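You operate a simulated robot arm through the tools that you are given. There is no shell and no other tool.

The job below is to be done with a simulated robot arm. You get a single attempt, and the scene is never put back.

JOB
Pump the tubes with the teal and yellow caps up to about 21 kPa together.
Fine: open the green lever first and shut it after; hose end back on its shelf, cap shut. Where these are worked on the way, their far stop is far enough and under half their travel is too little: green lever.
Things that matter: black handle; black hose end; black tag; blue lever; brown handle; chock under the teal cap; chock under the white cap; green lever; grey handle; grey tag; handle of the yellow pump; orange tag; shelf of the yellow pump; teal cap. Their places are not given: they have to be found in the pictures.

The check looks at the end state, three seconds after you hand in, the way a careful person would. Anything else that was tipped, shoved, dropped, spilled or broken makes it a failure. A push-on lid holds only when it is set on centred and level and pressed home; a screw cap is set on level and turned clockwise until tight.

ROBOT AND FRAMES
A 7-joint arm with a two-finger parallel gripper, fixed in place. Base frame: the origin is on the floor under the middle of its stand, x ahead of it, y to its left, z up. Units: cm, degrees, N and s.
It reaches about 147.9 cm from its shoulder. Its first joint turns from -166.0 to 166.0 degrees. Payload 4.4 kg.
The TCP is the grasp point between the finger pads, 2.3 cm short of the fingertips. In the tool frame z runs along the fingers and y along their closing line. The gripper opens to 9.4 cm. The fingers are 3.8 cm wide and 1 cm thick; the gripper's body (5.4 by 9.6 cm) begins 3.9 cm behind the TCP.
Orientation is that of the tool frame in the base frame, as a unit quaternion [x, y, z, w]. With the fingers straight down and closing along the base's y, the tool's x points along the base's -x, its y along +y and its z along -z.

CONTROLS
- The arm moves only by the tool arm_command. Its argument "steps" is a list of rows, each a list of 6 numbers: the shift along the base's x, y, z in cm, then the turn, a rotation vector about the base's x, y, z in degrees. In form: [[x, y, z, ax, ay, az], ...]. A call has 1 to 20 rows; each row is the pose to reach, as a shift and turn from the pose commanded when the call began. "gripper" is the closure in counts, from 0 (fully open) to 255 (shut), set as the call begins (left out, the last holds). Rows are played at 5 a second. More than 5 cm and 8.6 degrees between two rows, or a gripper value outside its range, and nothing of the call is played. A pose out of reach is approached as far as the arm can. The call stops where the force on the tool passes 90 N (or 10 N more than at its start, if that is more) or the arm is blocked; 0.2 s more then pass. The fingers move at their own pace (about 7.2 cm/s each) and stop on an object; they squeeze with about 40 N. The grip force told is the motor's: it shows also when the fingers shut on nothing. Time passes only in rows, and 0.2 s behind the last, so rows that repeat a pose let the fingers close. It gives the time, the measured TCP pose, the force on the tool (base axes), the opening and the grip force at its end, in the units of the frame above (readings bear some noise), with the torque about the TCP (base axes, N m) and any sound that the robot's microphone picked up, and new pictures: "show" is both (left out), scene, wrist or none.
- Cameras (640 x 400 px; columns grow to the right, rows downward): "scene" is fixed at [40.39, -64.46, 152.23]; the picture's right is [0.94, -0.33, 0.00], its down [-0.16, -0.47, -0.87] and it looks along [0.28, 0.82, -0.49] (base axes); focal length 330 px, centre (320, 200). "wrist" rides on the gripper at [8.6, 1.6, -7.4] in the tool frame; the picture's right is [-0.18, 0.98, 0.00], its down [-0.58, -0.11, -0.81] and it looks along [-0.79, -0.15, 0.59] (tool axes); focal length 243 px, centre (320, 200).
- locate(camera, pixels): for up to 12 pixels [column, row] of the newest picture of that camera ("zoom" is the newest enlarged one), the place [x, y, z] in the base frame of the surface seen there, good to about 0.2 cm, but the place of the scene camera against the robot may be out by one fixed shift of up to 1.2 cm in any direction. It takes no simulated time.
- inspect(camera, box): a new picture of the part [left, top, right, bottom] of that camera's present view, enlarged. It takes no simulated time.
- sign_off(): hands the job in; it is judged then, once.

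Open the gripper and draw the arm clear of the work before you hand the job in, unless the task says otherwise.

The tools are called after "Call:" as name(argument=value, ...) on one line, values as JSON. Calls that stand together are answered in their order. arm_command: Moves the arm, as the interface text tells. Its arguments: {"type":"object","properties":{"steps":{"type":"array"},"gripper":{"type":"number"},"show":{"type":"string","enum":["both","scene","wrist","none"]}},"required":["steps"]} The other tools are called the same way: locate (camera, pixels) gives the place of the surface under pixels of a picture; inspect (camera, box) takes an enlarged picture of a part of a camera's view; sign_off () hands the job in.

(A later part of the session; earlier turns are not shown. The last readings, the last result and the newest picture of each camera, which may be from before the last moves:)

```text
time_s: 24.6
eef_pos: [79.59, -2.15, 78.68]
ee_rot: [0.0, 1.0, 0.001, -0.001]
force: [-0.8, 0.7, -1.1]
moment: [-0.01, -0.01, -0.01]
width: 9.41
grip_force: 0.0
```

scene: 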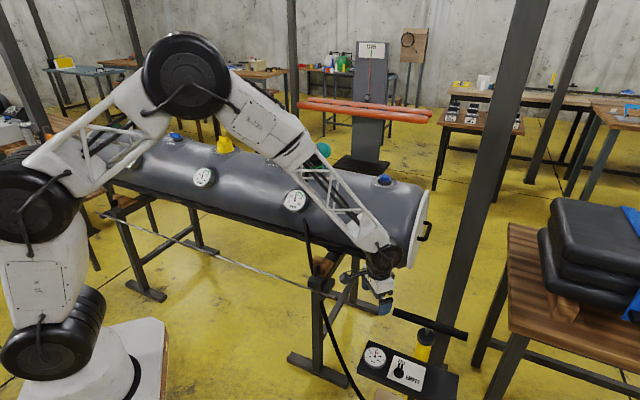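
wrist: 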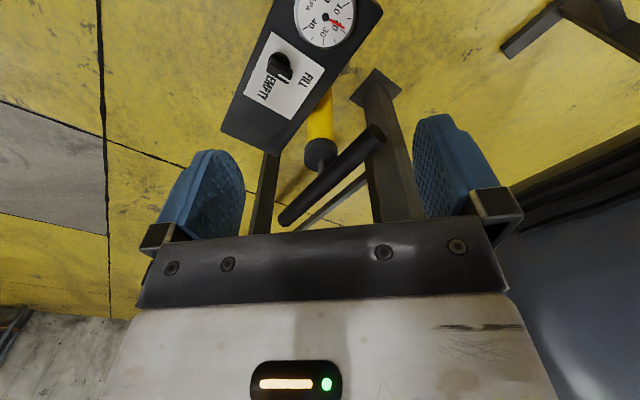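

The handle bar shows from (378,130) to (287,218) in the wrist view, and both gauges are still visible in the scene. I'll locate the bar and the rod precisely.

Call:
inspect(camera="wrist", box=[220, 0, 420, 230])

Call:
locate(camera="wrist", pixels=[[375, 134], [360, 146], [345, 160], [330, 173], [315, 187], [300, 202], [287, 214], [335, 158], [322, 160], [316, 165], [318, 150], [345, 172]])

Call:
locate(camera="wrist", pixels=[[325, 20], [270, 20], [225, 130], [270, 150], [380, 20], [250, 120], [262, 135], [280, 66], [285, 75], [300, 20], [340, 5], [275, 130]])

```text
1.74 times, centred on (320, 115) of wrist
```

zoom: 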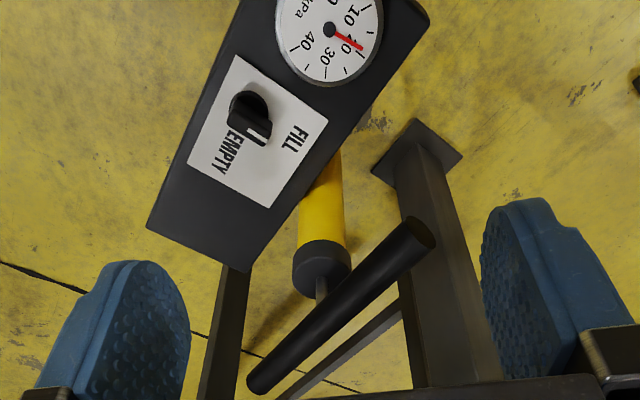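

```text
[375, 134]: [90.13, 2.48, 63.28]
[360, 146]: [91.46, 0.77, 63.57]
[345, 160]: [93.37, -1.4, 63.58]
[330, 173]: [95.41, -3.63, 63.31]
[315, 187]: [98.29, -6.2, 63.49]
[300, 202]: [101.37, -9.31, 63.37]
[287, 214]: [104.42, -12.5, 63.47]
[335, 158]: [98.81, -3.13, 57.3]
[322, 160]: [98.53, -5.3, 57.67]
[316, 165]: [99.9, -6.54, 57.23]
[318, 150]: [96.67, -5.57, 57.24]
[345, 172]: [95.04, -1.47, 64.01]
```

```text
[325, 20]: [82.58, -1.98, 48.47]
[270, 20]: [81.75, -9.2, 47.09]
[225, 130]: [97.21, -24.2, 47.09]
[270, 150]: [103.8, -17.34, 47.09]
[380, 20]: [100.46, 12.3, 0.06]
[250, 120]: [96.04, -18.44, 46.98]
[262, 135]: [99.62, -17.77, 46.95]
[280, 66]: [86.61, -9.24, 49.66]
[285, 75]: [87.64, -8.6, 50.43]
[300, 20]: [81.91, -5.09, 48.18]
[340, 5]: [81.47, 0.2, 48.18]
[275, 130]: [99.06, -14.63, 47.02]
```

The bar's centre is near (98.5,-6.2), with its top at z≈63.5 and its direction (0.70,-0.71). I'll move above it with the tool turned -45° so the fingers straddle the bar.

Call:
arm_command(steps=[[3.15, -0.67, 0, 0, 0, -7.5], [6.3, -1.35, 0, 0, 0, -15], [9.45, -2.0, 0, 0, 0, -22.5], [12.6, -2.7, 0, 0, 0, -30], [15.75, -3.4, 0, 0, 0, -37.5], [18.9, -4.05, 0, 0, 0, -45], [18.9, -4.05, -4, 0, 0, -45], [18.9, -4.05, -6, 0, 0, -45], [18.9, -4.05, -6, 0, 0, -45]], gripper=0)

```text
time_s: 26.6
eef_pos: [98.54, -6.56, 72.14]
ee_rot: [0.382, 0.924, 0.0, 0.0]
force: [0.2, -0.4, -0.4]
moment: [0.0, -0.01, -0.01]
width: 9.39
grip_force: 0.0
```

scene: 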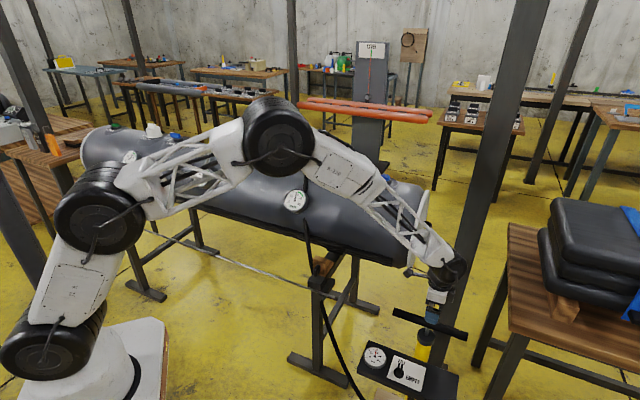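
wrist: 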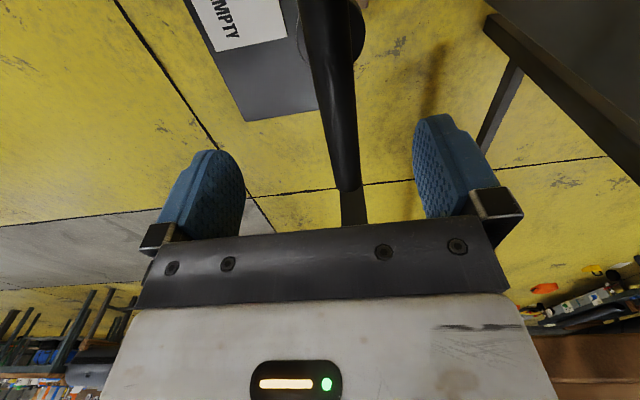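

The bar appears between the fingers, running from (325,0) down to (347,188). I'll locate points along it to fine-tune centring and angle.

Call:
locate(camera="wrist", pixels=[[345, 180], [340, 140], [335, 100], [330, 50], [326, 10], [312, 60], [350, 60], [330, 130], [352, 130], [335, 175], [357, 175], [360, 30]])

```text
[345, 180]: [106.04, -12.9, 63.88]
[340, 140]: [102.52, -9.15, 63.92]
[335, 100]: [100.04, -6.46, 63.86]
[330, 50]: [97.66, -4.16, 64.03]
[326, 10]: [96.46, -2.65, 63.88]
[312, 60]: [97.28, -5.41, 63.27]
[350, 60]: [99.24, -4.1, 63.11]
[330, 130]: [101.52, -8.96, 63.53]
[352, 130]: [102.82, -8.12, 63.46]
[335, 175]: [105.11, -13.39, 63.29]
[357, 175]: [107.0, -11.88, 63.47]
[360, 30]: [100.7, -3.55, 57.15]
```

The bar centre is at about (98.75,-5.25), so I'll shift by (0.2,1.3), descend to z≈62.4 and then close on the bar.

Call:
arm_command(steps=[[0.2, 1.3, -0.5, 0, 0, 0], [0.2, 1.3, -3, 0, 0, 0], [0.2, 1.3, -6, 0, 0, 0], [0.2, 1.3, -8.5, 0, 0, 0], [0.2, 1.3, -9.8, 0, 0, 0], [0.2, 1.3, -9.8, 0, 0, 0]], gripper=0)

```text
time_s: 28.0
eef_pos: [98.53, -5.22, 62.43]
ee_rot: [0.382, 0.924, 0.0, -0.001]
force: [0.4, -0.2, 0.0]
moment: [-0.02, 0.02, -0.03]
width: 9.39
grip_force: 0.1
```

scene: 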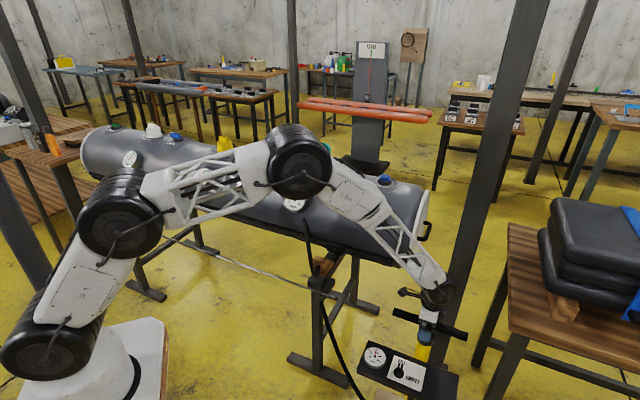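
wrist: 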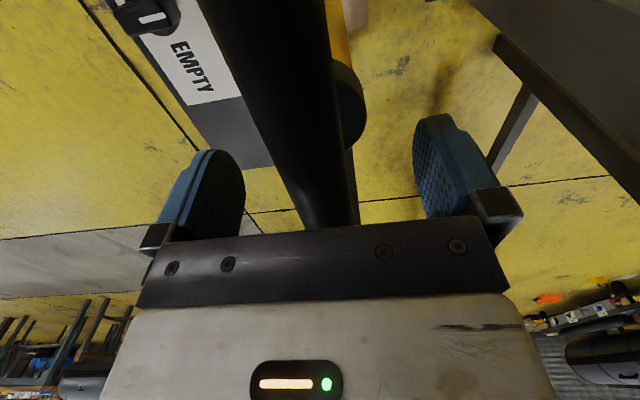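

The bar sits between the pads at about (310,170). I'll close the gripper on it.

Call:
arm_command(steps=[[0, 0, 0, 0, 0, 0], [0, 0, 0, 0, 0, 0], [0, 0, 0, 0, 0, 0], [0, 0, 0, 0, 0, 0], [0, 0, 0, 0, 0, 0]], gripper=255, show="wrist")

```text
time_s: 29.2
eef_pos: [98.56, -5.33, 62.41]
ee_rot: [0.383, 0.924, 0.0, 0.0]
force: [-20.8, -13.3, 9.1]
moment: [0.04, 0.08, 0.06]
width: 2.85
grip_force: 45.2
```

wrist: 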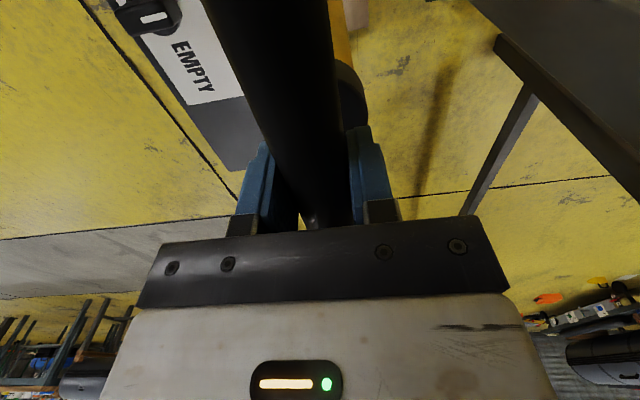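

The bar is gripped at 2.85 cm with about 25 N sideways. I'll ease that off slightly and pull the handle up 12 cm, watching the force.

Call:
arm_command(steps=[[-0.1, -0.07, 0, 0, 0, 0], [-0.1, -0.07, 2, 0, 0, 0], [-0.1, -0.07, 4, 0, 0, 0], [-0.1, -0.07, 6, 0, 0, 0], [-0.1, -0.07, 8, 0, 0, 0], [-0.1, -0.07, 10, 0, 0, 0], [-0.1, -0.07, 12, 0, 0, 0]], gripper=255, show="scene")

```text
time_s: 30.8
eef_pos: [98.52, -5.26, 74.41]
ee_rot: [0.382, 0.924, 0.0, 0.0]
force: [-16.3, -1.4, -23.1]
moment: [0.07, -0.03, -0.22]
width: 2.86
grip_force: 45.5
```

scene: 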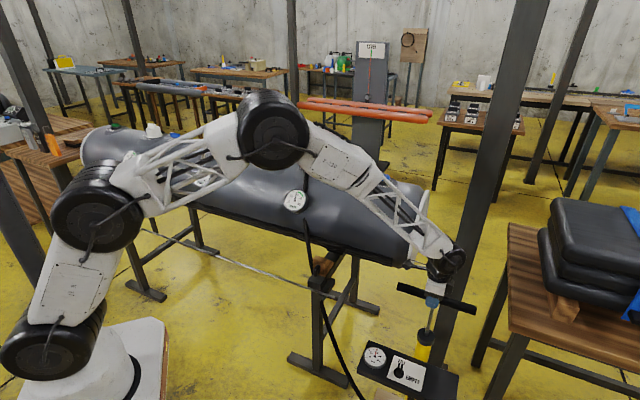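

The handle is rising with about 23 N of drag. I'll keep pulling to find its top stop.

Call:
arm_command(steps=[[0, 0, 2, 0, 0, 0], [0, 0, 4, 0, 0, 0], [0, 0, 6, 0, 0, 0], [0, 0, 8, 0, 0, 0], [0, 0, 10, 0, 0, 0], [0, 0, 12, 0, 0, 0], [0, 0, 14, 0, 0, 0]], gripper=255, show="scene")

```text
time_s: 32.5
eef_pos: [98.8, -5.47, 87.97]
ee_rot: [0.383, 0.924, -0.001, 0.0]
force: [23.9, -0.5, -13.5]
moment: [-0.21, -0.58, -0.04]
width: 2.87
grip_force: 44.6
stopped in row 7: the force on the tool passed its limit at 128 N (the readings are from after the stop); the commanded pose is now the measured one
```

scene: 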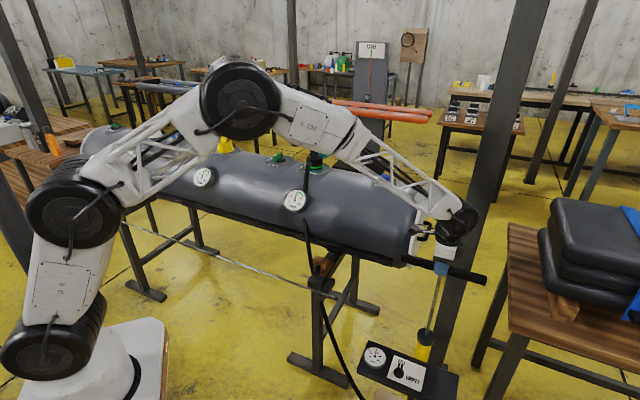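

The top stop is at z≈88, giving a stroke of about 25.5 cm. Both gauges (204,177) and (295,200) are visible here. Now I'll push down about 25 cm.

Call:
arm_command(steps=[[0, 0, -1.5, 0, 0, 0], [0, 0, -3, 0, 0, 0], [0, 0, -4.5, 0, 0, 0], [0, 0, -6, 0, 0, 0], [0, 0, -7.5, 0, 0, 0], [0, 0, -9, 0, 0, 0], [0, 0, -10.5, 0, 0, 0], [0, 0, -12, 0, 0, 0], [0, 0, -13.5, 0, 0, 0], [0, 0, -15, 0, 0, 0], [0, 0, -16.5, 0, 0, 0], [0, 0, -18, 0, 0, 0], [0, 0, -19.5, 0, 0, 0], [0, 0, -21, 0, 0, 0], [0, 0, -22.5, 0, 0, 0], [0, 0, -24, 0, 0, 0], [0, 0, -25, 0, 0, 0]], gripper=255, show="scene")

```text
time_s: 36.0
eef_pos: [98.76, -5.44, 63.66]
ee_rot: [0.382, 0.924, -0.001, -0.002]
force: [-26.7, -3.8, 23.2]
moment: [-0.17, 0.35, 0.02]
width: 2.87
grip_force: 45.0
stopped in row 17: the force on the tool passed its limit at 134 N (the readings are from after the stop); the commanded pose is now the measured one
```

scene: 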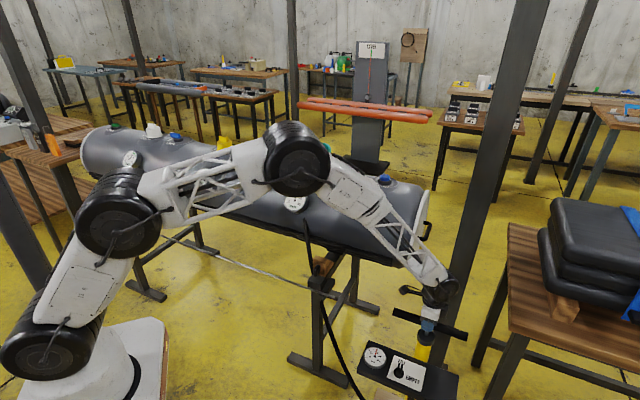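

The bottom stop was reached at z≈63.7, since the bar slipped slightly in the grip at the top. I'll read the gauges.

Call:
inspect(camera="scene", box=[275, 185, 315, 215])

Call:
inspect(camera="scene", box=[355, 340, 395, 370])

```text
13.33 times, centred on (295, 200) of scene
```

zoom: 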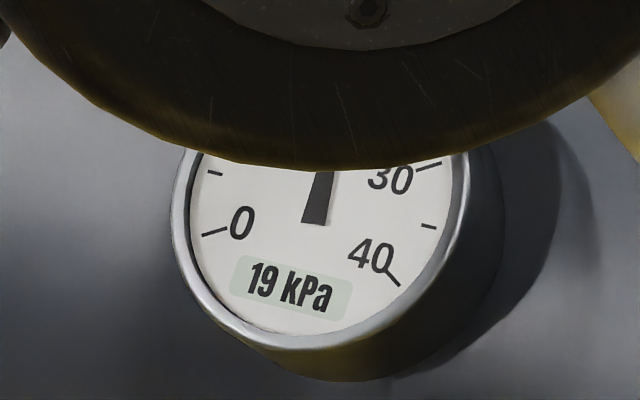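

```text
13.33 times, centred on (375, 355) of scene
```

zoom: 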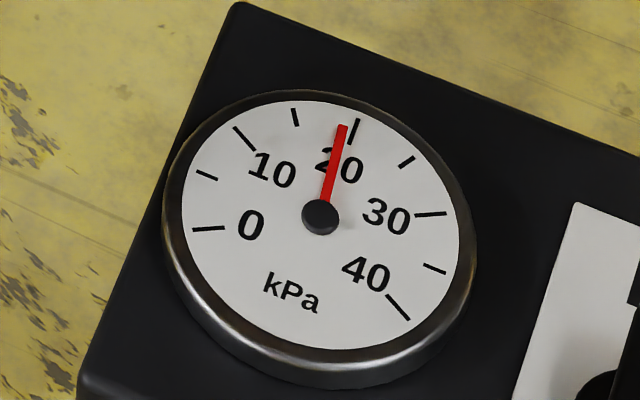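

The teal gauge reads 19 and the pump needle is just under 20. I'll do one full controlled stroke, staying just short of both stops.

Call:
arm_command(steps=[[0, 0, 3, 0, 0, 0], [0, 0, 6, 0, 0, 0], [0, 0, 9, 0, 0, 0], [0, 0, 12, 0, 0, 0], [0, 0, 15, 0, 0, 0], [0, 0, 18, 0, 0, 0], [0, 0, 21, 0, 0, 0], [0, 0, 23.7, 0, 0, 0], [0, 0, 21.5, 0, 0, 0], [0, 0, 19, 0, 0, 0], [0, 0, 16.5, 0, 0, 0], [0, 0, 14, 0, 0, 0], [0, 0, 11.5, 0, 0, 0], [0, 0, 9, 0, 0, 0], [0, 0, 6.5, 0, 0, 0], [0, 0, 4, 0, 0, 0], [0, 0, 2, 0, 0, 0], [0, 0, 0.3, 0, 0, 0]], gripper=255, show="scene")

```text
time_s: 37.9
eef_pos: [98.91, -5.43, 86.69]
ee_rot: [0.383, 0.924, -0.002, -0.005]
force: [-15.6, -1.0, 8.1]
moment: [-0.26, 0.1, 0.07]
width: 2.87
grip_force: 44.9
stopped in row 9: the force on the tool passed its limit at 94 N (the readings are from after the stop); the commanded pose is now the measured one
```

scene: 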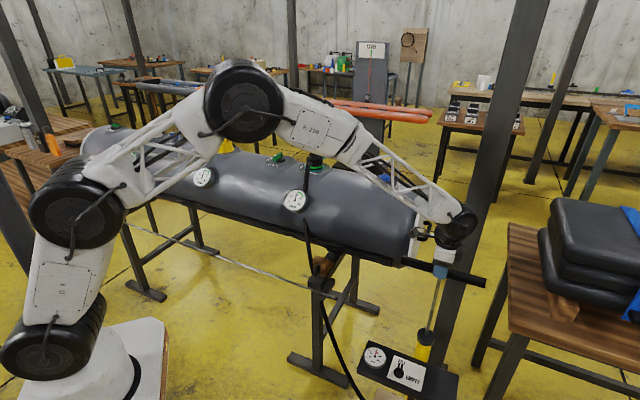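

The stop came from the quick reversal rather than an end stop. With both gauges visible here, I'll read them before pushing down more gently.

Call:
inspect(camera="scene", box=[190, 160, 315, 215])

Call:
inspect(camera="scene", box=[275, 185, 315, 215])

Call:
inspect(camera="scene", box=[355, 340, 395, 370])

```text
5.12 times, centred on (252, 188) of scene
```

zoom: 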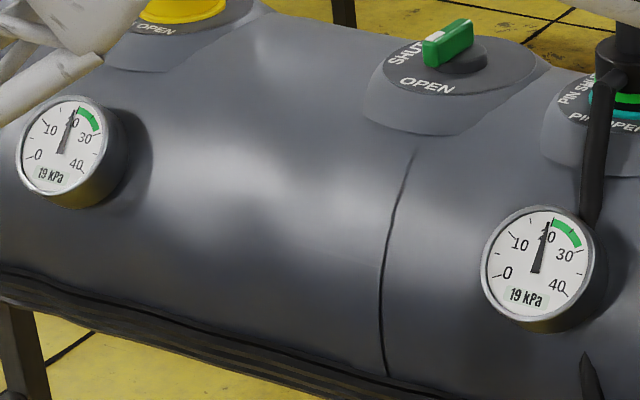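

```text
13.33 times, centred on (295, 200) of scene
```

zoom: 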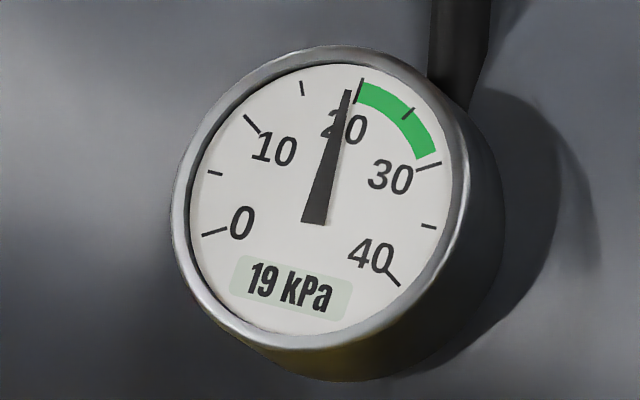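

```text
13.33 times, centred on (375, 355) of scene
```

zoom: 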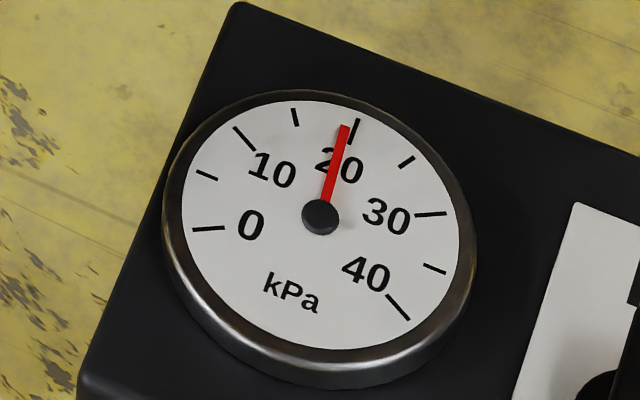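

Both tubes still read 19, with the needles just below the 20 mark. Now I'll push down with a gentle start.

Call:
arm_command(steps=[[0, 0, -0.5, 0, 0, 0], [0, 0, -1.5, 0, 0, 0], [0, 0, -3, 0, 0, 0], [0, 0, -4.5, 0, 0, 0], [0, 0, -6, 0, 0, 0], [0, 0, -7.5, 0, 0, 0], [0, 0, -9, 0, 0, 0], [0, 0, -10.5, 0, 0, 0], [0, 0, -12, 0, 0, 0], [0, 0, -13.5, 0, 0, 0], [0, 0, -15, 0, 0, 0], [0, 0, -16.5, 0, 0, 0], [0, 0, -18, 0, 0, 0], [0, 0, -19.5, 0, 0, 0], [0, 0, -21, 0, 0, 0], [0, 0, -22, 0, 0, 0], [0, 0, -22.8, 0, 0, 0]], gripper=255, show="none")

Call:
inspect(camera="scene", box=[355, 340, 395, 370])

Call:
inspect(camera="scene", box=[275, 185, 315, 215])

```text
time_s: 41.5
eef_pos: [98.86, -5.42, 63.95]
ee_rot: [0.383, 0.924, -0.001, -0.004]
force: [-36.6, 28.0, 19.2]
moment: [0.47, 0.61, 0.02]
width: 2.85
grip_force: 45.0
```

```text
13.33 times, centred on (375, 355) of scene
```

zoom: 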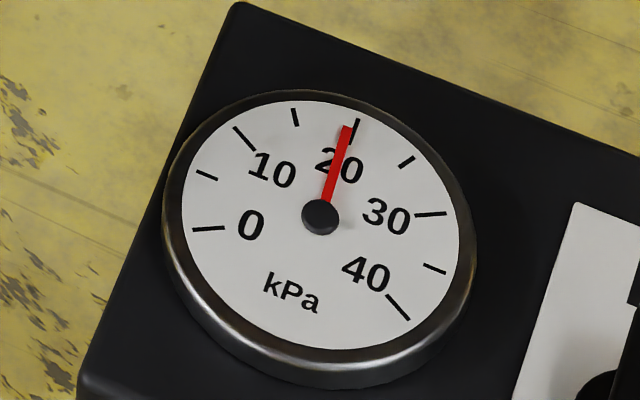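

```text
13.33 times, centred on (295, 200) of scene
```

zoom: 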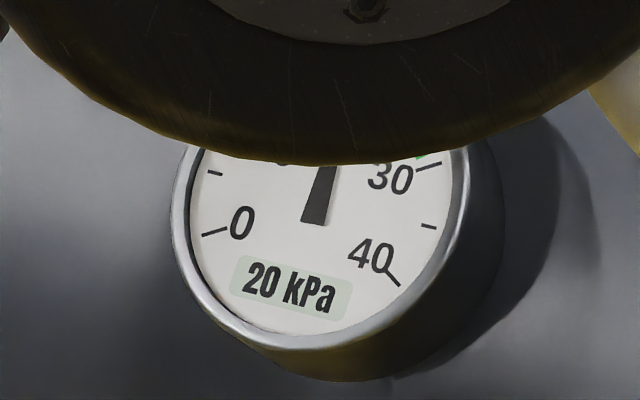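

The teal gauge now shows 20, so each full stroke adds roughly 0.5 kPa. I'll do another full stroke with ramped reversals and a small sideways correction.

Call:
arm_command(steps=[[-0.1, 0.07, 2, 0, 0, 0], [-0.1, 0.07, 5.5, 0, 0, 0], [-0.1, 0.07, 9, 0, 0, 0], [-0.1, 0.07, 12.5, 0, 0, 0], [-0.1, 0.07, 16, 0, 0, 0], [-0.1, 0.07, 19.5, 0, 0, 0], [-0.1, 0.07, 22, 0, 0, 0], [-0.1, 0.07, 23, 0, 0, 0], [-0.1, 0.07, 22.5, 0, 0, 0], [-0.1, 0.07, 21.2, 0, 0, 0], [-0.1, 0.07, 19, 0, 0, 0], [-0.1, 0.07, 16.8, 0, 0, 0], [-0.1, 0.07, 14.6, 0, 0, 0], [-0.1, 0.07, 12.4, 0, 0, 0], [-0.1, 0.07, 10.2, 0, 0, 0], [-0.1, 0.07, 8, 0, 0, 0], [-0.1, 0.07, 5.8, 0, 0, 0], [-0.1, 0.07, 3.6, 0, 0, 0], [-0.1, 0.07, 1.6, 0, 0, 0], [-0.1, 0.07, 0.2, 0, 0, 0]], gripper=255, show="none")

Call:
inspect(camera="scene", box=[355, 340, 395, 370])

Call:
inspect(camera="scene", box=[275, 185, 315, 215])

```text
time_s: 45.7
eef_pos: [98.62, -5.26, 64.07]
ee_rot: [0.383, 0.924, -0.001, -0.003]
force: [51.7, -35.6, 19.8]
moment: [-0.46, -0.79, -0.04]
width: 2.88
grip_force: 45.2
```

```text
13.33 times, centred on (375, 355) of scene
```

zoom: 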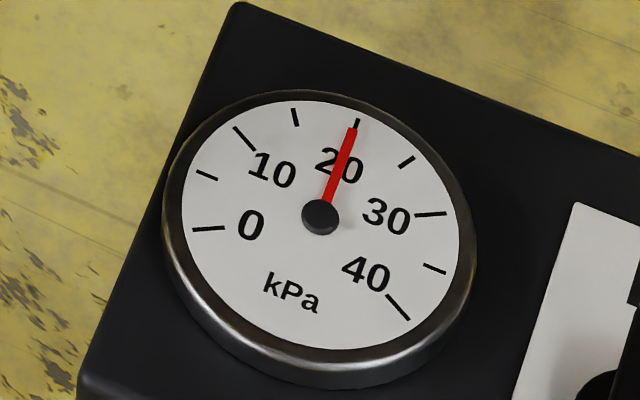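

```text
13.33 times, centred on (295, 200) of scene
```

zoom: 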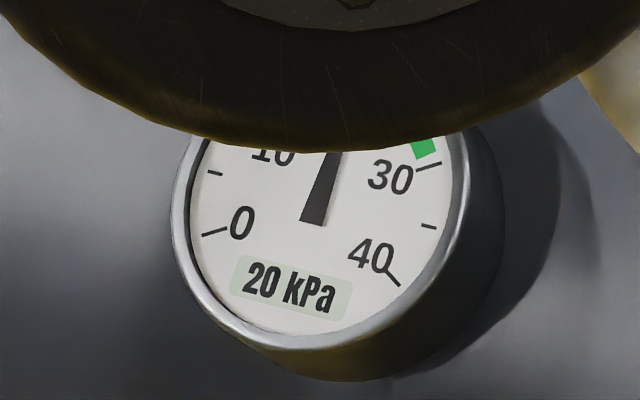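

The pump needle is almost on the 20 tick, about 0.45 kPa per stroke. I'll do another full stroke with half the sideways correction taken back.

Call:
arm_command(steps=[[0.06, -0.04, 2, 0, 0, 0], [0.06, -0.04, 5.5, 0, 0, 0], [0.06, -0.04, 9, 0, 0, 0], [0.06, -0.04, 12.5, 0, 0, 0], [0.06, -0.04, 16, 0, 0, 0], [0.06, -0.04, 19.5, 0, 0, 0], [0.06, -0.04, 22, 0, 0, 0], [0.06, -0.04, 23, 0, 0, 0], [0.06, -0.04, 22.5, 0, 0, 0], [0.06, -0.04, 21.2, 0, 0, 0], [0.06, -0.04, 19, 0, 0, 0], [0.06, -0.04, 16.8, 0, 0, 0], [0.06, -0.04, 14.6, 0, 0, 0], [0.06, -0.04, 12.4, 0, 0, 0], [0.06, -0.04, 10.2, 0, 0, 0], [0.06, -0.04, 8, 0, 0, 0], [0.06, -0.04, 5.8, 0, 0, 0], [0.06, -0.04, 3.6, 0, 0, 0], [0.06, -0.04, 1.6, 0, 0, 0], [0.06, -0.04, 0.0, 0, 0, 0]], gripper=255, show="none")

Call:
inspect(camera="scene", box=[355, 340, 395, 370])

Call:
inspect(camera="scene", box=[275, 185, 315, 215])

```text
time_s: 49.9
eef_pos: [98.9, -5.46, 64.01]
ee_rot: [0.383, 0.924, -0.001, -0.003]
force: [52.9, -37.7, 20.6]
moment: [-0.57, -0.9, -0.02]
width: 2.87
grip_force: 45.2
```

```text
13.33 times, centred on (375, 355) of scene
```

zoom: 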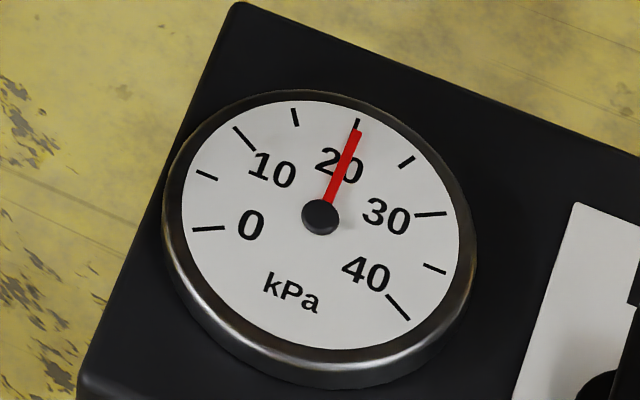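

```text
13.33 times, centred on (295, 200) of scene
```

zoom: 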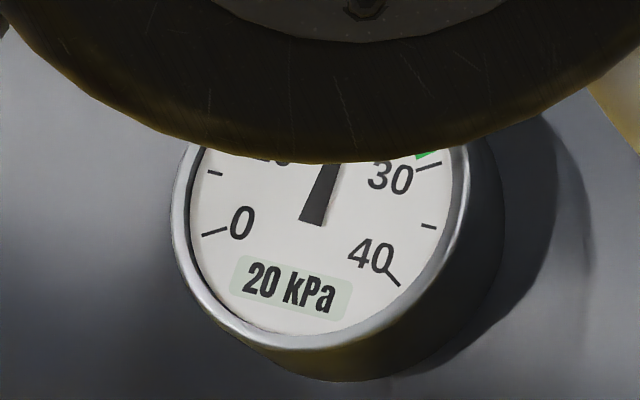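

The pump needle is just past 20 and the teal gauge reads 20. I'll do one more full stroke.

Call:
arm_command(steps=[[0.06, -0.04, 2, 0, 0, 0], [0.06, -0.04, 5.5, 0, 0, 0], [0.06, -0.04, 9, 0, 0, 0], [0.06, -0.04, 12.5, 0, 0, 0], [0.06, -0.04, 16, 0, 0, 0], [0.06, -0.04, 19.5, 0, 0, 0], [0.06, -0.04, 22, 0, 0, 0], [0.06, -0.04, 23, 0, 0, 0], [0.06, -0.04, 22.5, 0, 0, 0], [0.06, -0.04, 21.2, 0, 0, 0], [0.06, -0.04, 19, 0, 0, 0], [0.06, -0.04, 16.8, 0, 0, 0], [0.06, -0.04, 14.6, 0, 0, 0], [0.06, -0.04, 12.4, 0, 0, 0], [0.06, -0.04, 10.2, 0, 0, 0], [0.06, -0.04, 8, 0, 0, 0], [0.06, -0.04, 5.8, 0, 0, 0], [0.06, -0.04, 3.6, 0, 0, 0], [0.06, -0.04, 1.6, 0, 0, 0], [0.06, -0.04, 0.0, 0, 0, 0]], gripper=255, show="none")

Call:
inspect(camera="scene", box=[355, 340, 395, 370])

Call:
inspect(camera="scene", box=[275, 185, 315, 215])

```text
time_s: 50.2
eef_pos: [98.53, -5.3, 64.07]
ee_rot: [0.382, 0.924, -0.002, -0.006]
force: [13.7, -2.1, -9.0]
moment: [-0.57, -0.7, -0.08]
width: 2.86
grip_force: 45.0
stopped in row 1: the force on the tool passed its limit at 108 N (the readings are from after the stop); the commanded pose is now the measured one
```

```text
13.33 times, centred on (375, 355) of scene
```

zoom: 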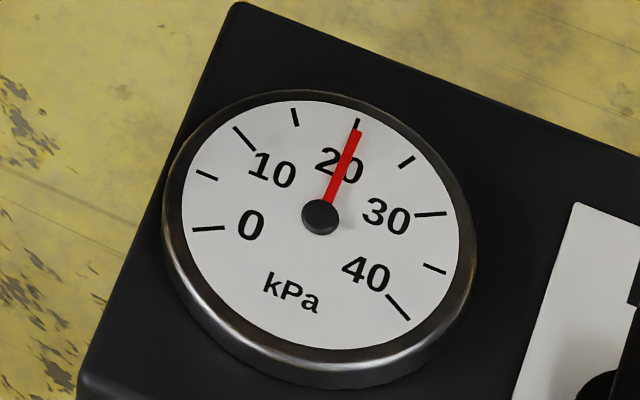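

```text
13.33 times, centred on (295, 200) of scene
```

zoom: 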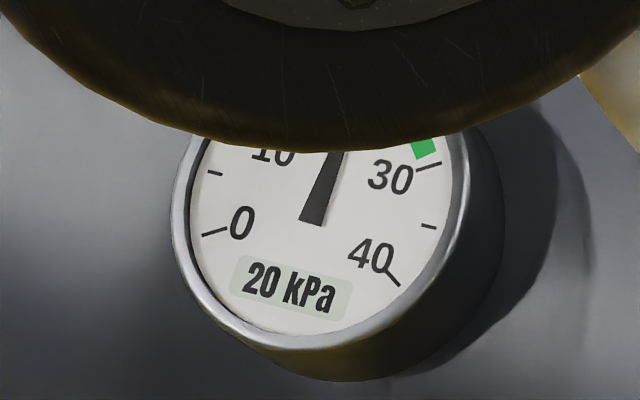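

The sideways preload tripped the limit in the first row, and it has now been relieved. I'll repeat the stroke with no sideways shift and a gentler start.

Call:
arm_command(steps=[[0, 0, 1, 0, 0, 0], [0, 0, 3.5, 0, 0, 0], [0, 0, 7, 0, 0, 0], [0, 0, 10.5, 0, 0, 0], [0, 0, 14, 0, 0, 0], [0, 0, 17.5, 0, 0, 0], [0, 0, 21, 0, 0, 0], [0, 0, 23, 0, 0, 0], [0, 0, 22.5, 0, 0, 0], [0, 0, 21.2, 0, 0, 0], [0, 0, 19, 0, 0, 0], [0, 0, 16.8, 0, 0, 0], [0, 0, 14.6, 0, 0, 0], [0, 0, 12.4, 0, 0, 0], [0, 0, 10.2, 0, 0, 0], [0, 0, 8, 0, 0, 0], [0, 0, 5.8, 0, 0, 0], [0, 0, 3.6, 0, 0, 0], [0, 0, 1.6, 0, 0, 0], [0, 0, 0.0, 0, 0, 0]], gripper=255, show="none")

Call:
inspect(camera="scene", box=[355, 340, 395, 370])

Call:
inspect(camera="scene", box=[275, 185, 315, 215])

```text
time_s: 54.4
eef_pos: [98.72, -5.26, 64.31]
ee_rot: [0.382, 0.924, -0.002, -0.006]
force: [5.3, 66.0, 19.8]
moment: [1.07, -0.06, 0.07]
width: 2.88
grip_force: 45.5
```

```text
13.33 times, centred on (375, 355) of scene
```

zoom: 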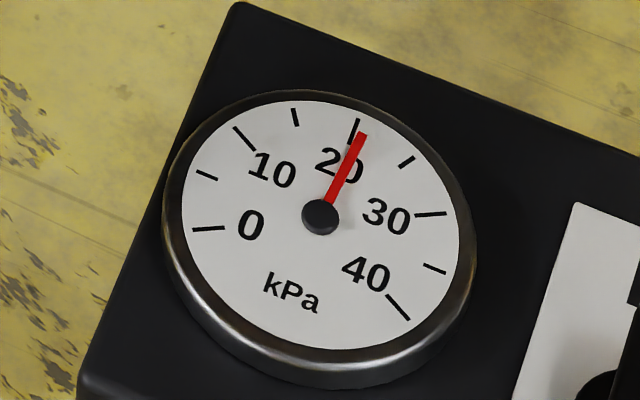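

```text
13.33 times, centred on (295, 200) of scene
```

zoom: 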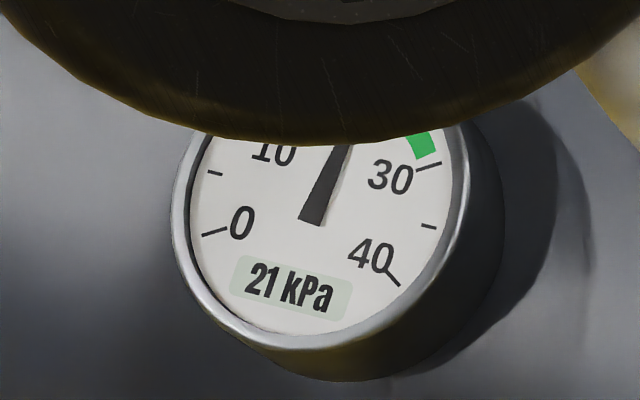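

The teal gauge reads 21 and the pump needle is at about 20.7. A partial stroke of about 15 cm will bring it close to 21.0, with a small +y shift to ease the side load.

Call:
arm_command(steps=[[0, 0.1, 0.5, 0, 0, 0], [0, 0.1, 2, 0, 0, 0], [0, 0.1, 4.5, 0, 0, 0], [0, 0.1, 7, 0, 0, 0], [0, 0.1, 9.5, 0, 0, 0], [0, 0.1, 12, 0, 0, 0], [0, 0.1, 14, 0, 0, 0], [0, 0.1, 15, 0, 0, 0], [0, 0.1, 14.5, 0, 0, 0], [0, 0.1, 13.2, 0, 0, 0], [0, 0.1, 11.5, 0, 0, 0], [0, 0.1, 9.5, 0, 0, 0], [0, 0.1, 7.5, 0, 0, 0], [0, 0.1, 5.5, 0, 0, 0], [0, 0.1, 3.5, 0, 0, 0], [0, 0.1, 1.8, 0, 0, 0], [0, 0.1, 0.5, 0, 0, 0], [0, 0.1, -0.1, 0, 0, 0], [0, 0.1, -0.1, 0, 0, 0]], gripper=255, show="scene")

Call:
inspect(camera="scene", box=[355, 340, 395, 370])

Call:
inspect(camera="scene", box=[275, 185, 315, 215])

```text
time_s: 58.4
eef_pos: [98.7, -5.19, 63.99]
ee_rot: [0.382, 0.924, -0.001, -0.005]
force: [41.8, -28.0, 12.9]
moment: [-0.72, -1.09, 0.04]
width: 2.83
grip_force: 45.5
```

scene: 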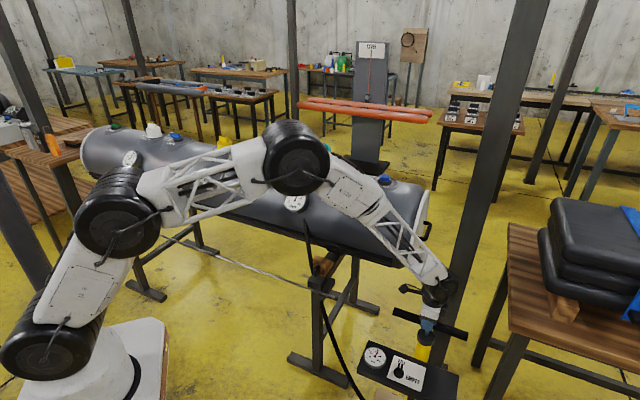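

```text
13.33 times, centred on (375, 355) of scene
```

zoom: 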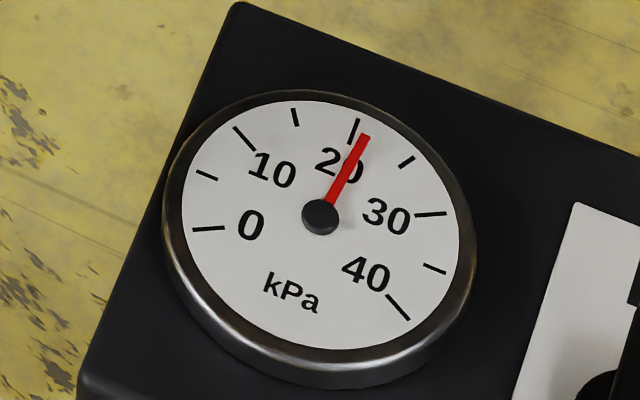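

```text
13.33 times, centred on (295, 200) of scene
```

zoom: 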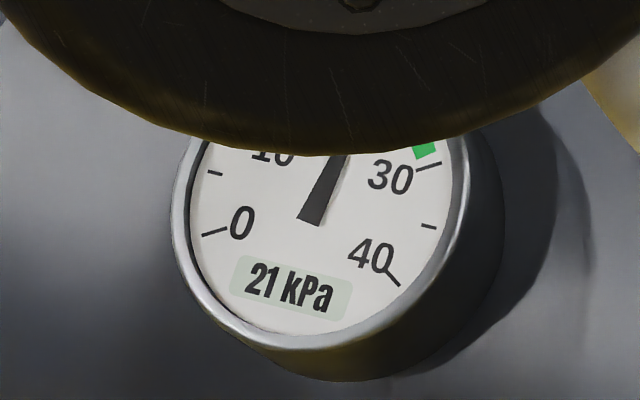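

The pump needle is now at about 21 and the teal gauge reads 21 kPa, with the handle near its bottom stop. I'll release the handle and rise.

Call:
arm_command(steps=[[0, 0, 0, 0, 0, 0], [0, 0, 0, 0, 0, 0], [0, 0, 0, 0, 0, 0], [0, 0, 2, 0, 0, 0], [0, 0, 5, 0, 0, 0], [0, 0, 9, 0, 0, 0], [0, 0, 13, 0, 0, 0], [0, 0, 17, 0, 0, 0], [0, 0, 21, 0, 0, 0], [0, 0, 25, 0, 0, 0], [0, 0, 25, 0, 0, 0]], gripper=0)

Call:
inspect(camera="scene", box=[190, 160, 315, 215])

Call:
inspect(camera="scene", box=[340, 300, 480, 400])

```text
time_s: 60.8
eef_pos: [98.7, -5.22, 89.3]
ee_rot: [0.383, 0.924, -0.003, -0.006]
force: [-0.1, 0.1, 0.3]
moment: [0.03, -0.01, -0.02]
width: 9.38
grip_force: 0.1
```

scene: 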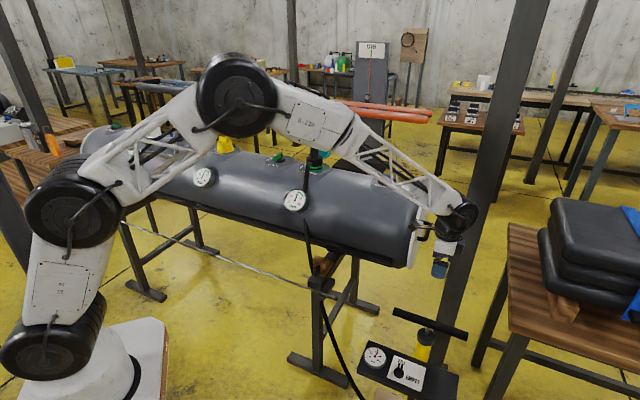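
wrist: 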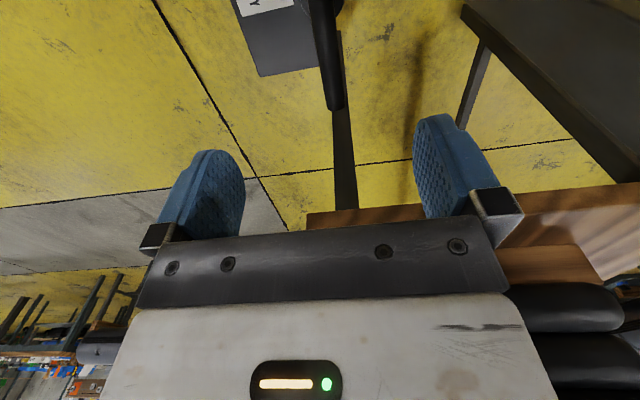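

```text
5.12 times, centred on (252, 188) of scene
```

zoom: 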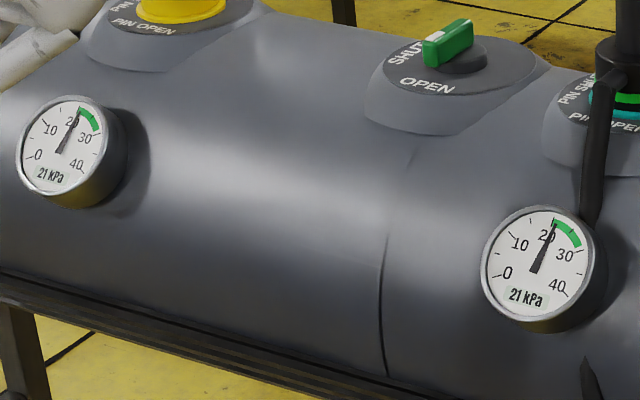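

```text
4.00 times, centred on (410, 350) of scene
```

zoom: 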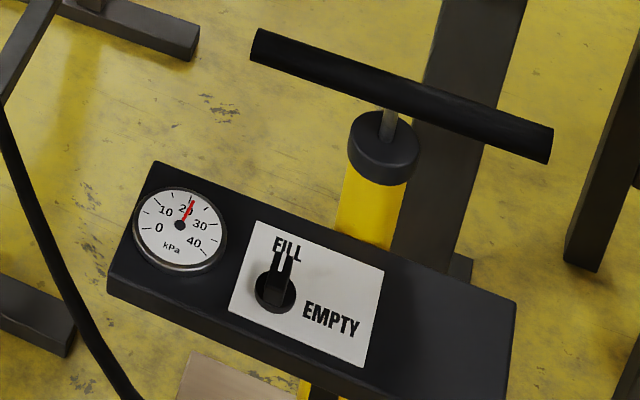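

Both the yellow and teal tubes read 21 kPa. Now I'll go back up, correct the small 0.8° tool tilt, and head to the green lever to shut it.

Call:
arm_command(steps=[[0, 0, 4.5, 0, -0.4, 0], [0, 0, 9, 0, -0.77, 0], [0, 0, 13.5, 0, -0.77, 0], [0, 0, 18, 0, -0.77, 0], [0, 0, 22, 0, -0.77, 0], [0, 0, 25, 0, -0.77, 0], [0, 0, 25, 0, -0.77, 0]], gripper=0, show="none")

```text
time_s: 62.4
eef_pos: [98.56, -5.38, 113.99]
ee_rot: [0.383, 0.924, 0.001, 0.0]
force: [0.1, 0.8, 0.0]
moment: [-0.02, 0.03, -0.02]
width: 9.37
grip_force: 0.1
```

The tool is upright again. Now I'll travel to above the lever while turning the tool to the OPEN-side orientation (+92°).

Call:
arm_command(steps=[[-2.06, 4.44, 0, 0, 0, 5.75], [-4.12, 8.87, 0, 0, 0, 11.5], [-6.19, 13.31, 0, 0, 0, 17.25], [-8.25, 17.75, 0, 0, 0, 23], [-10.31, 22.19, 0, 0, 0, 28.75], [-12.37, 26.62, 0, 0, 0, 34.5], [-14.44, 31.06, 0, 0, 0, 40.25], [-16.5, 35.5, 0, 0, 0, 46], [-18.56, 39.94, 0, 0, 0, 51.75], [-20.62, 44.37, 0, 0, 0, 57.5], [-22.69, 48.81, 0, 0, 0, 63.25], [-24.75, 53.25, 0, 0, 0, 69], [-26.81, 57.69, 0, 0, 0, 74.75], [-28.87, 62.12, 0, 0, 0, 80.5], [-30.94, 66.56, 0, 0, 0, 86.25], [-33.0, 71.0, 0, 0, 0, 92], [-33.0, 71.0, 0, 0, 0, 92]], gripper=0)

```text
time_s: 66.0
eef_pos: [65.31, 65.77, 114.11]
ee_rot: [-0.399, 0.917, 0.001, 0.0]
force: [0.0, 0.7, 0.5]
moment: [0.02, -0.03, 0.0]
width: 9.39
grip_force: 0.0
```

scene: 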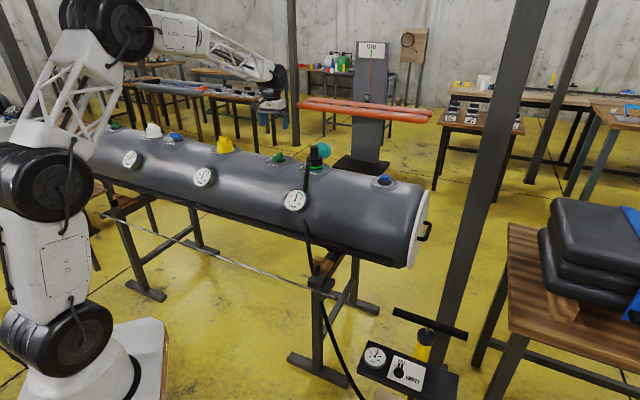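
wrist: 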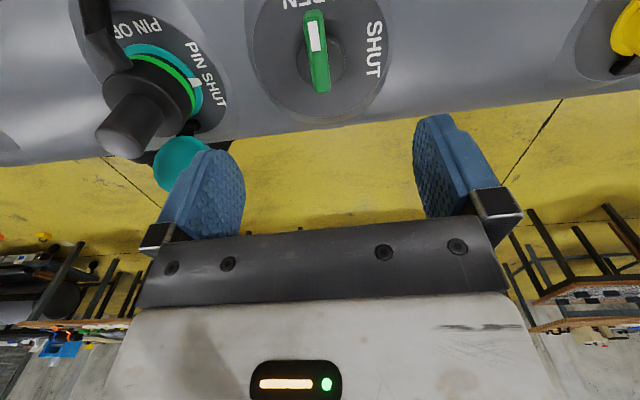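

I'll locate the bar in this view to centre the fingers on it properly this time.

Call:
locate(camera="wrist", pixels=[[317, 30], [318, 50], [320, 70], [320, 85], [308, 50], [328, 50], [312, 80], [330, 80], [314, 15]])

Call:
inspect(camera="wrist", box=[250, 0, 400, 120])

```text
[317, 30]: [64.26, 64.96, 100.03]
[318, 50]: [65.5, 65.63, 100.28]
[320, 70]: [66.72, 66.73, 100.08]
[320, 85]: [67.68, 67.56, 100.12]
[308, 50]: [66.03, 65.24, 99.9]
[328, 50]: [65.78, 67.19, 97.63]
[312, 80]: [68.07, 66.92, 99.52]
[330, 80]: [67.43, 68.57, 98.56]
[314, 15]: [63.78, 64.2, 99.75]
```

```text
3.33 times, centred on (325, 60) of wrist
```

zoom: 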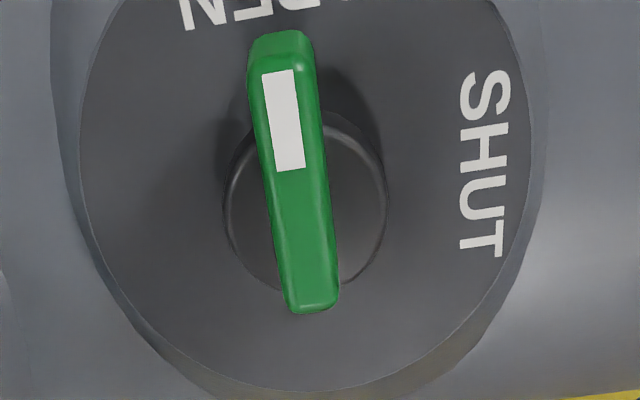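

The bar passes near (65.6,65.6), matching where I released it. I'll shift by (0.3,-0.2), descend to z≈100.3 and close.

Call:
arm_command(steps=[[0.3, -0.2, -2, 0, 0, 0], [0.3, -0.2, -5, 0, 0, 0], [0.3, -0.2, -8, 0, 0, 0], [0.3, -0.2, -11, 0, 0, 0], [0.3, -0.2, -13, 0, 0, 0], [0.3, -0.2, -13.7, 0, 0, 0], [0.3, -0.2, -13.7, 0, 0, 0]], gripper=0, show="wrist")

Call:
arm_command(steps=[[0, 0, 0, 0, 0, 0], [0, 0, 0, 0, 0, 0], [0, 0, 0, 0, 0, 0], [0, 0, 0, 0, 0, 0], [0, 0, 0, 0, 0, 0]], gripper=255, show="wrist")

```text
time_s: 67.6
eef_pos: [65.93, 65.55, 100.34]
ee_rot: [-0.399, 0.917, 0.001, 0.0]
force: [0.7, -0.5, -0.7]
moment: [0.01, 0.02, -0.01]
width: 9.41
grip_force: 0.0
```

wrist: 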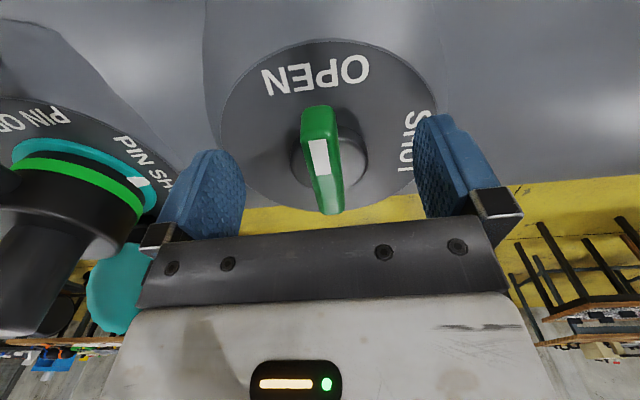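

```text
time_s: 68.8
eef_pos: [65.68, 65.7, 100.38]
ee_rot: [-0.4, 0.917, 0.0, -0.001]
force: [-38.7, 30.4, 1.1]
moment: [0.33, 0.29, -1.56]
width: 1.68
grip_force: 44.3
```

wrist: 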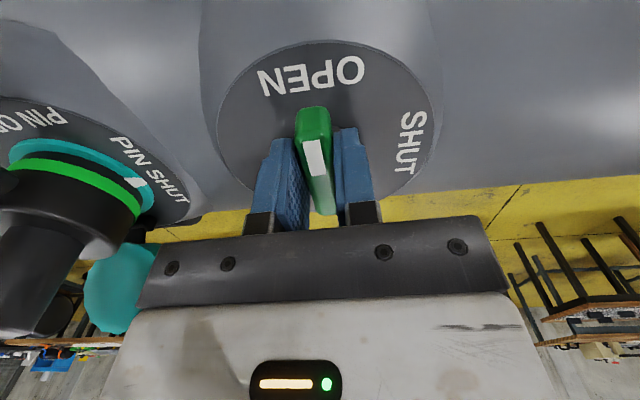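

The bar is gripped at 1.68 cm. I'll swing it 45° back toward SHUT about the same pivot.

Call:
arm_command(steps=[[-0.27, 0.26, 0, 0, 0, -7.5], [-0.43, 0.49, 0, 0, 0, -15], [-0.56, 0.74, 0, 0, 0, -22.5], [-0.65, 1.0, 0, 0, 0, -30], [-0.7, 1.27, 0, 0, 0, -37.5], [-0.72, 1.55, 0, 0, 0, -45]], gripper=255, show="wrist")

```text
time_s: 70.2
eef_pos: [65.29, 67.14, 100.28]
ee_rot: [-0.017, 1.0, 0.001, 0.0]
force: [-33.6, -3.6, 6.4]
moment: [-0.04, 0.68, 0.01]
width: 1.59
grip_force: 44.9
```

wrist: 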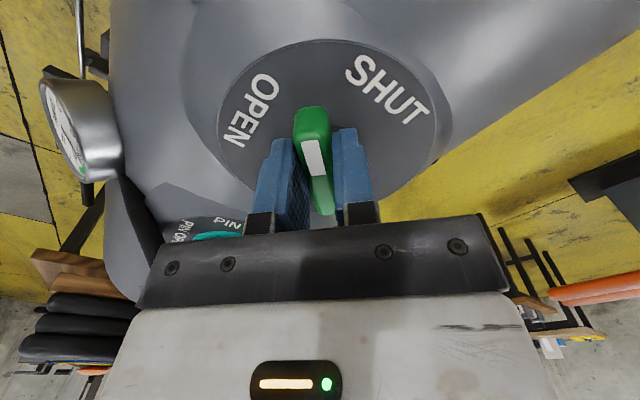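

The lever is halfway. I'll continue the remaining 45° to SHUT.

Call:
arm_command(steps=[[-0.05, 0.28, 0, 0, 0, -7.5], [-0.02, 0.56, 0, 0, 0, -15], [0.05, 0.83, 0, 0, 0, -22.5], [0.15, 1.08, 0, 0, 0, -30], [0.28, 1.32, 0, 0, 0, -37.5], [0.43, 1.55, 0, 0, 0, -45]], gripper=255, show="wrist")

```text
time_s: 71.6
eef_pos: [65.75, 68.53, 100.39]
ee_rot: [0.368, 0.93, 0.001, 0.0]
force: [3.8, -35.0, 10.3]
moment: [-0.82, -0.1, -0.48]
width: 1.6
grip_force: 44.9
```

wrist: 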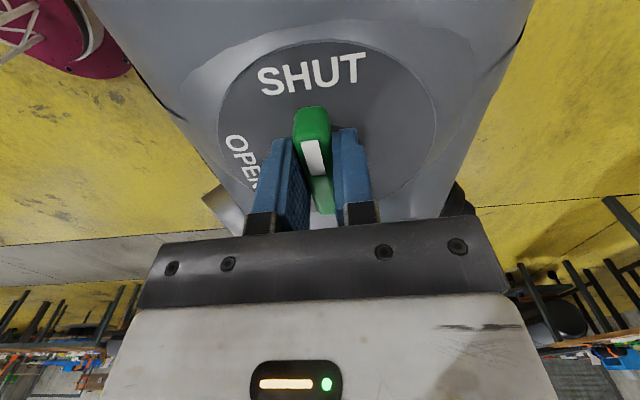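

The lever appears at SHUT. I'll nudge it 3° further to make sure it's against its stop.

Call:
arm_command(steps=[[0.05, 0.06, 0, 0, 0, -2], [0.1, 0.1, 0, 0, 0, -3.5], [0.1, 0.1, 0, 0, 0, -3.5]], gripper=255, show="none")

Call:
arm_command(steps=[[0, 0, 0, 0, 0, 0], [0, 0, 0, 0, 0, 0], [0, 0, 0, 0, 0, 0], [0, 0, 3, 0, 0, 1.5], [0, 0, 6, 0, 0, 3.5], [0, 0, 10, 0, 0, 3.5], [0, 0, 14, 0, 0, 3.5], [0, 0, 14, 0, 0, 3.5]], gripper=0)

Call:
inspect(camera="scene", box=[255, 140, 345, 220])

Call:
inspect(camera="wrist", box=[220, 0, 460, 220])

```text
time_s: 72.4
eef_pos: [65.68, 68.67, 100.34]
ee_rot: [0.395, 0.919, 0.0, -0.001]
force: [-1.6, -48.9, 13.9]
moment: [-0.45, 0.1, 1.86]
width: 1.65
grip_force: 44.9
```

```text
time_s: 74.2
eef_pos: [65.66, 68.76, 114.43]
ee_rot: [0.367, 0.93, 0.0, 0.0]
force: [-0.4, -0.1, -0.5]
moment: [0.0, 0.01, -0.03]
width: 9.43
grip_force: 0.2
```

scene: 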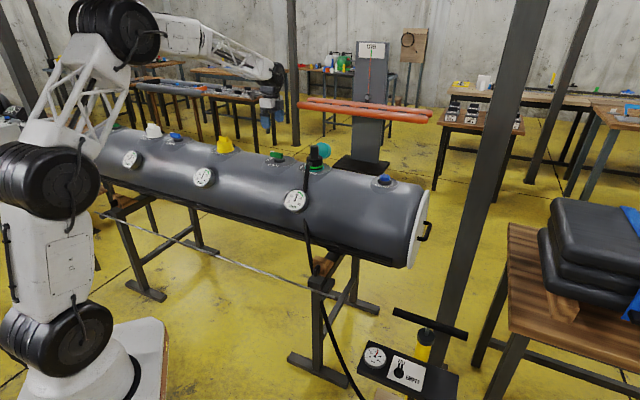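
wrist: 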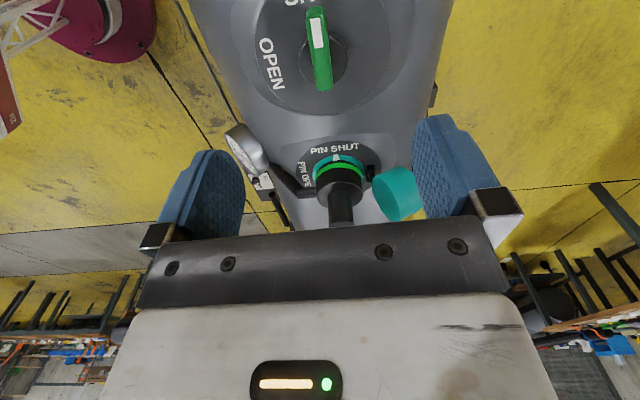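

```text
5.00 times, centred on (300, 180) of scene
```

zoom: 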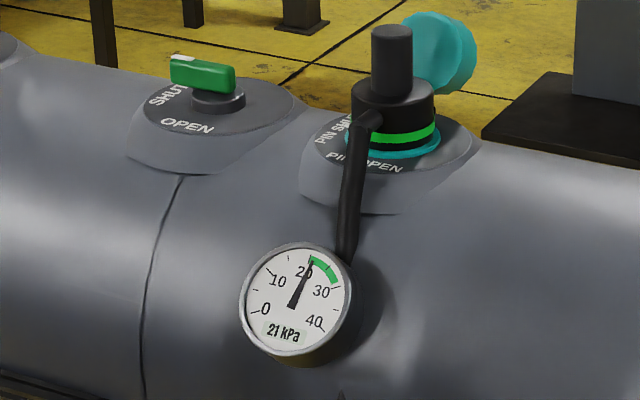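

```text
1.82 times, centred on (340, 110) of wrist
```

zoom: 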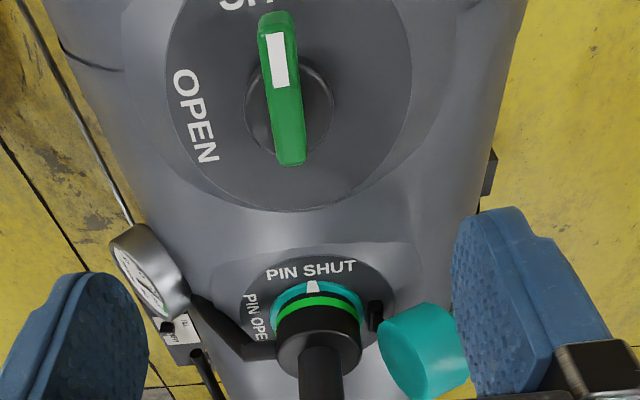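

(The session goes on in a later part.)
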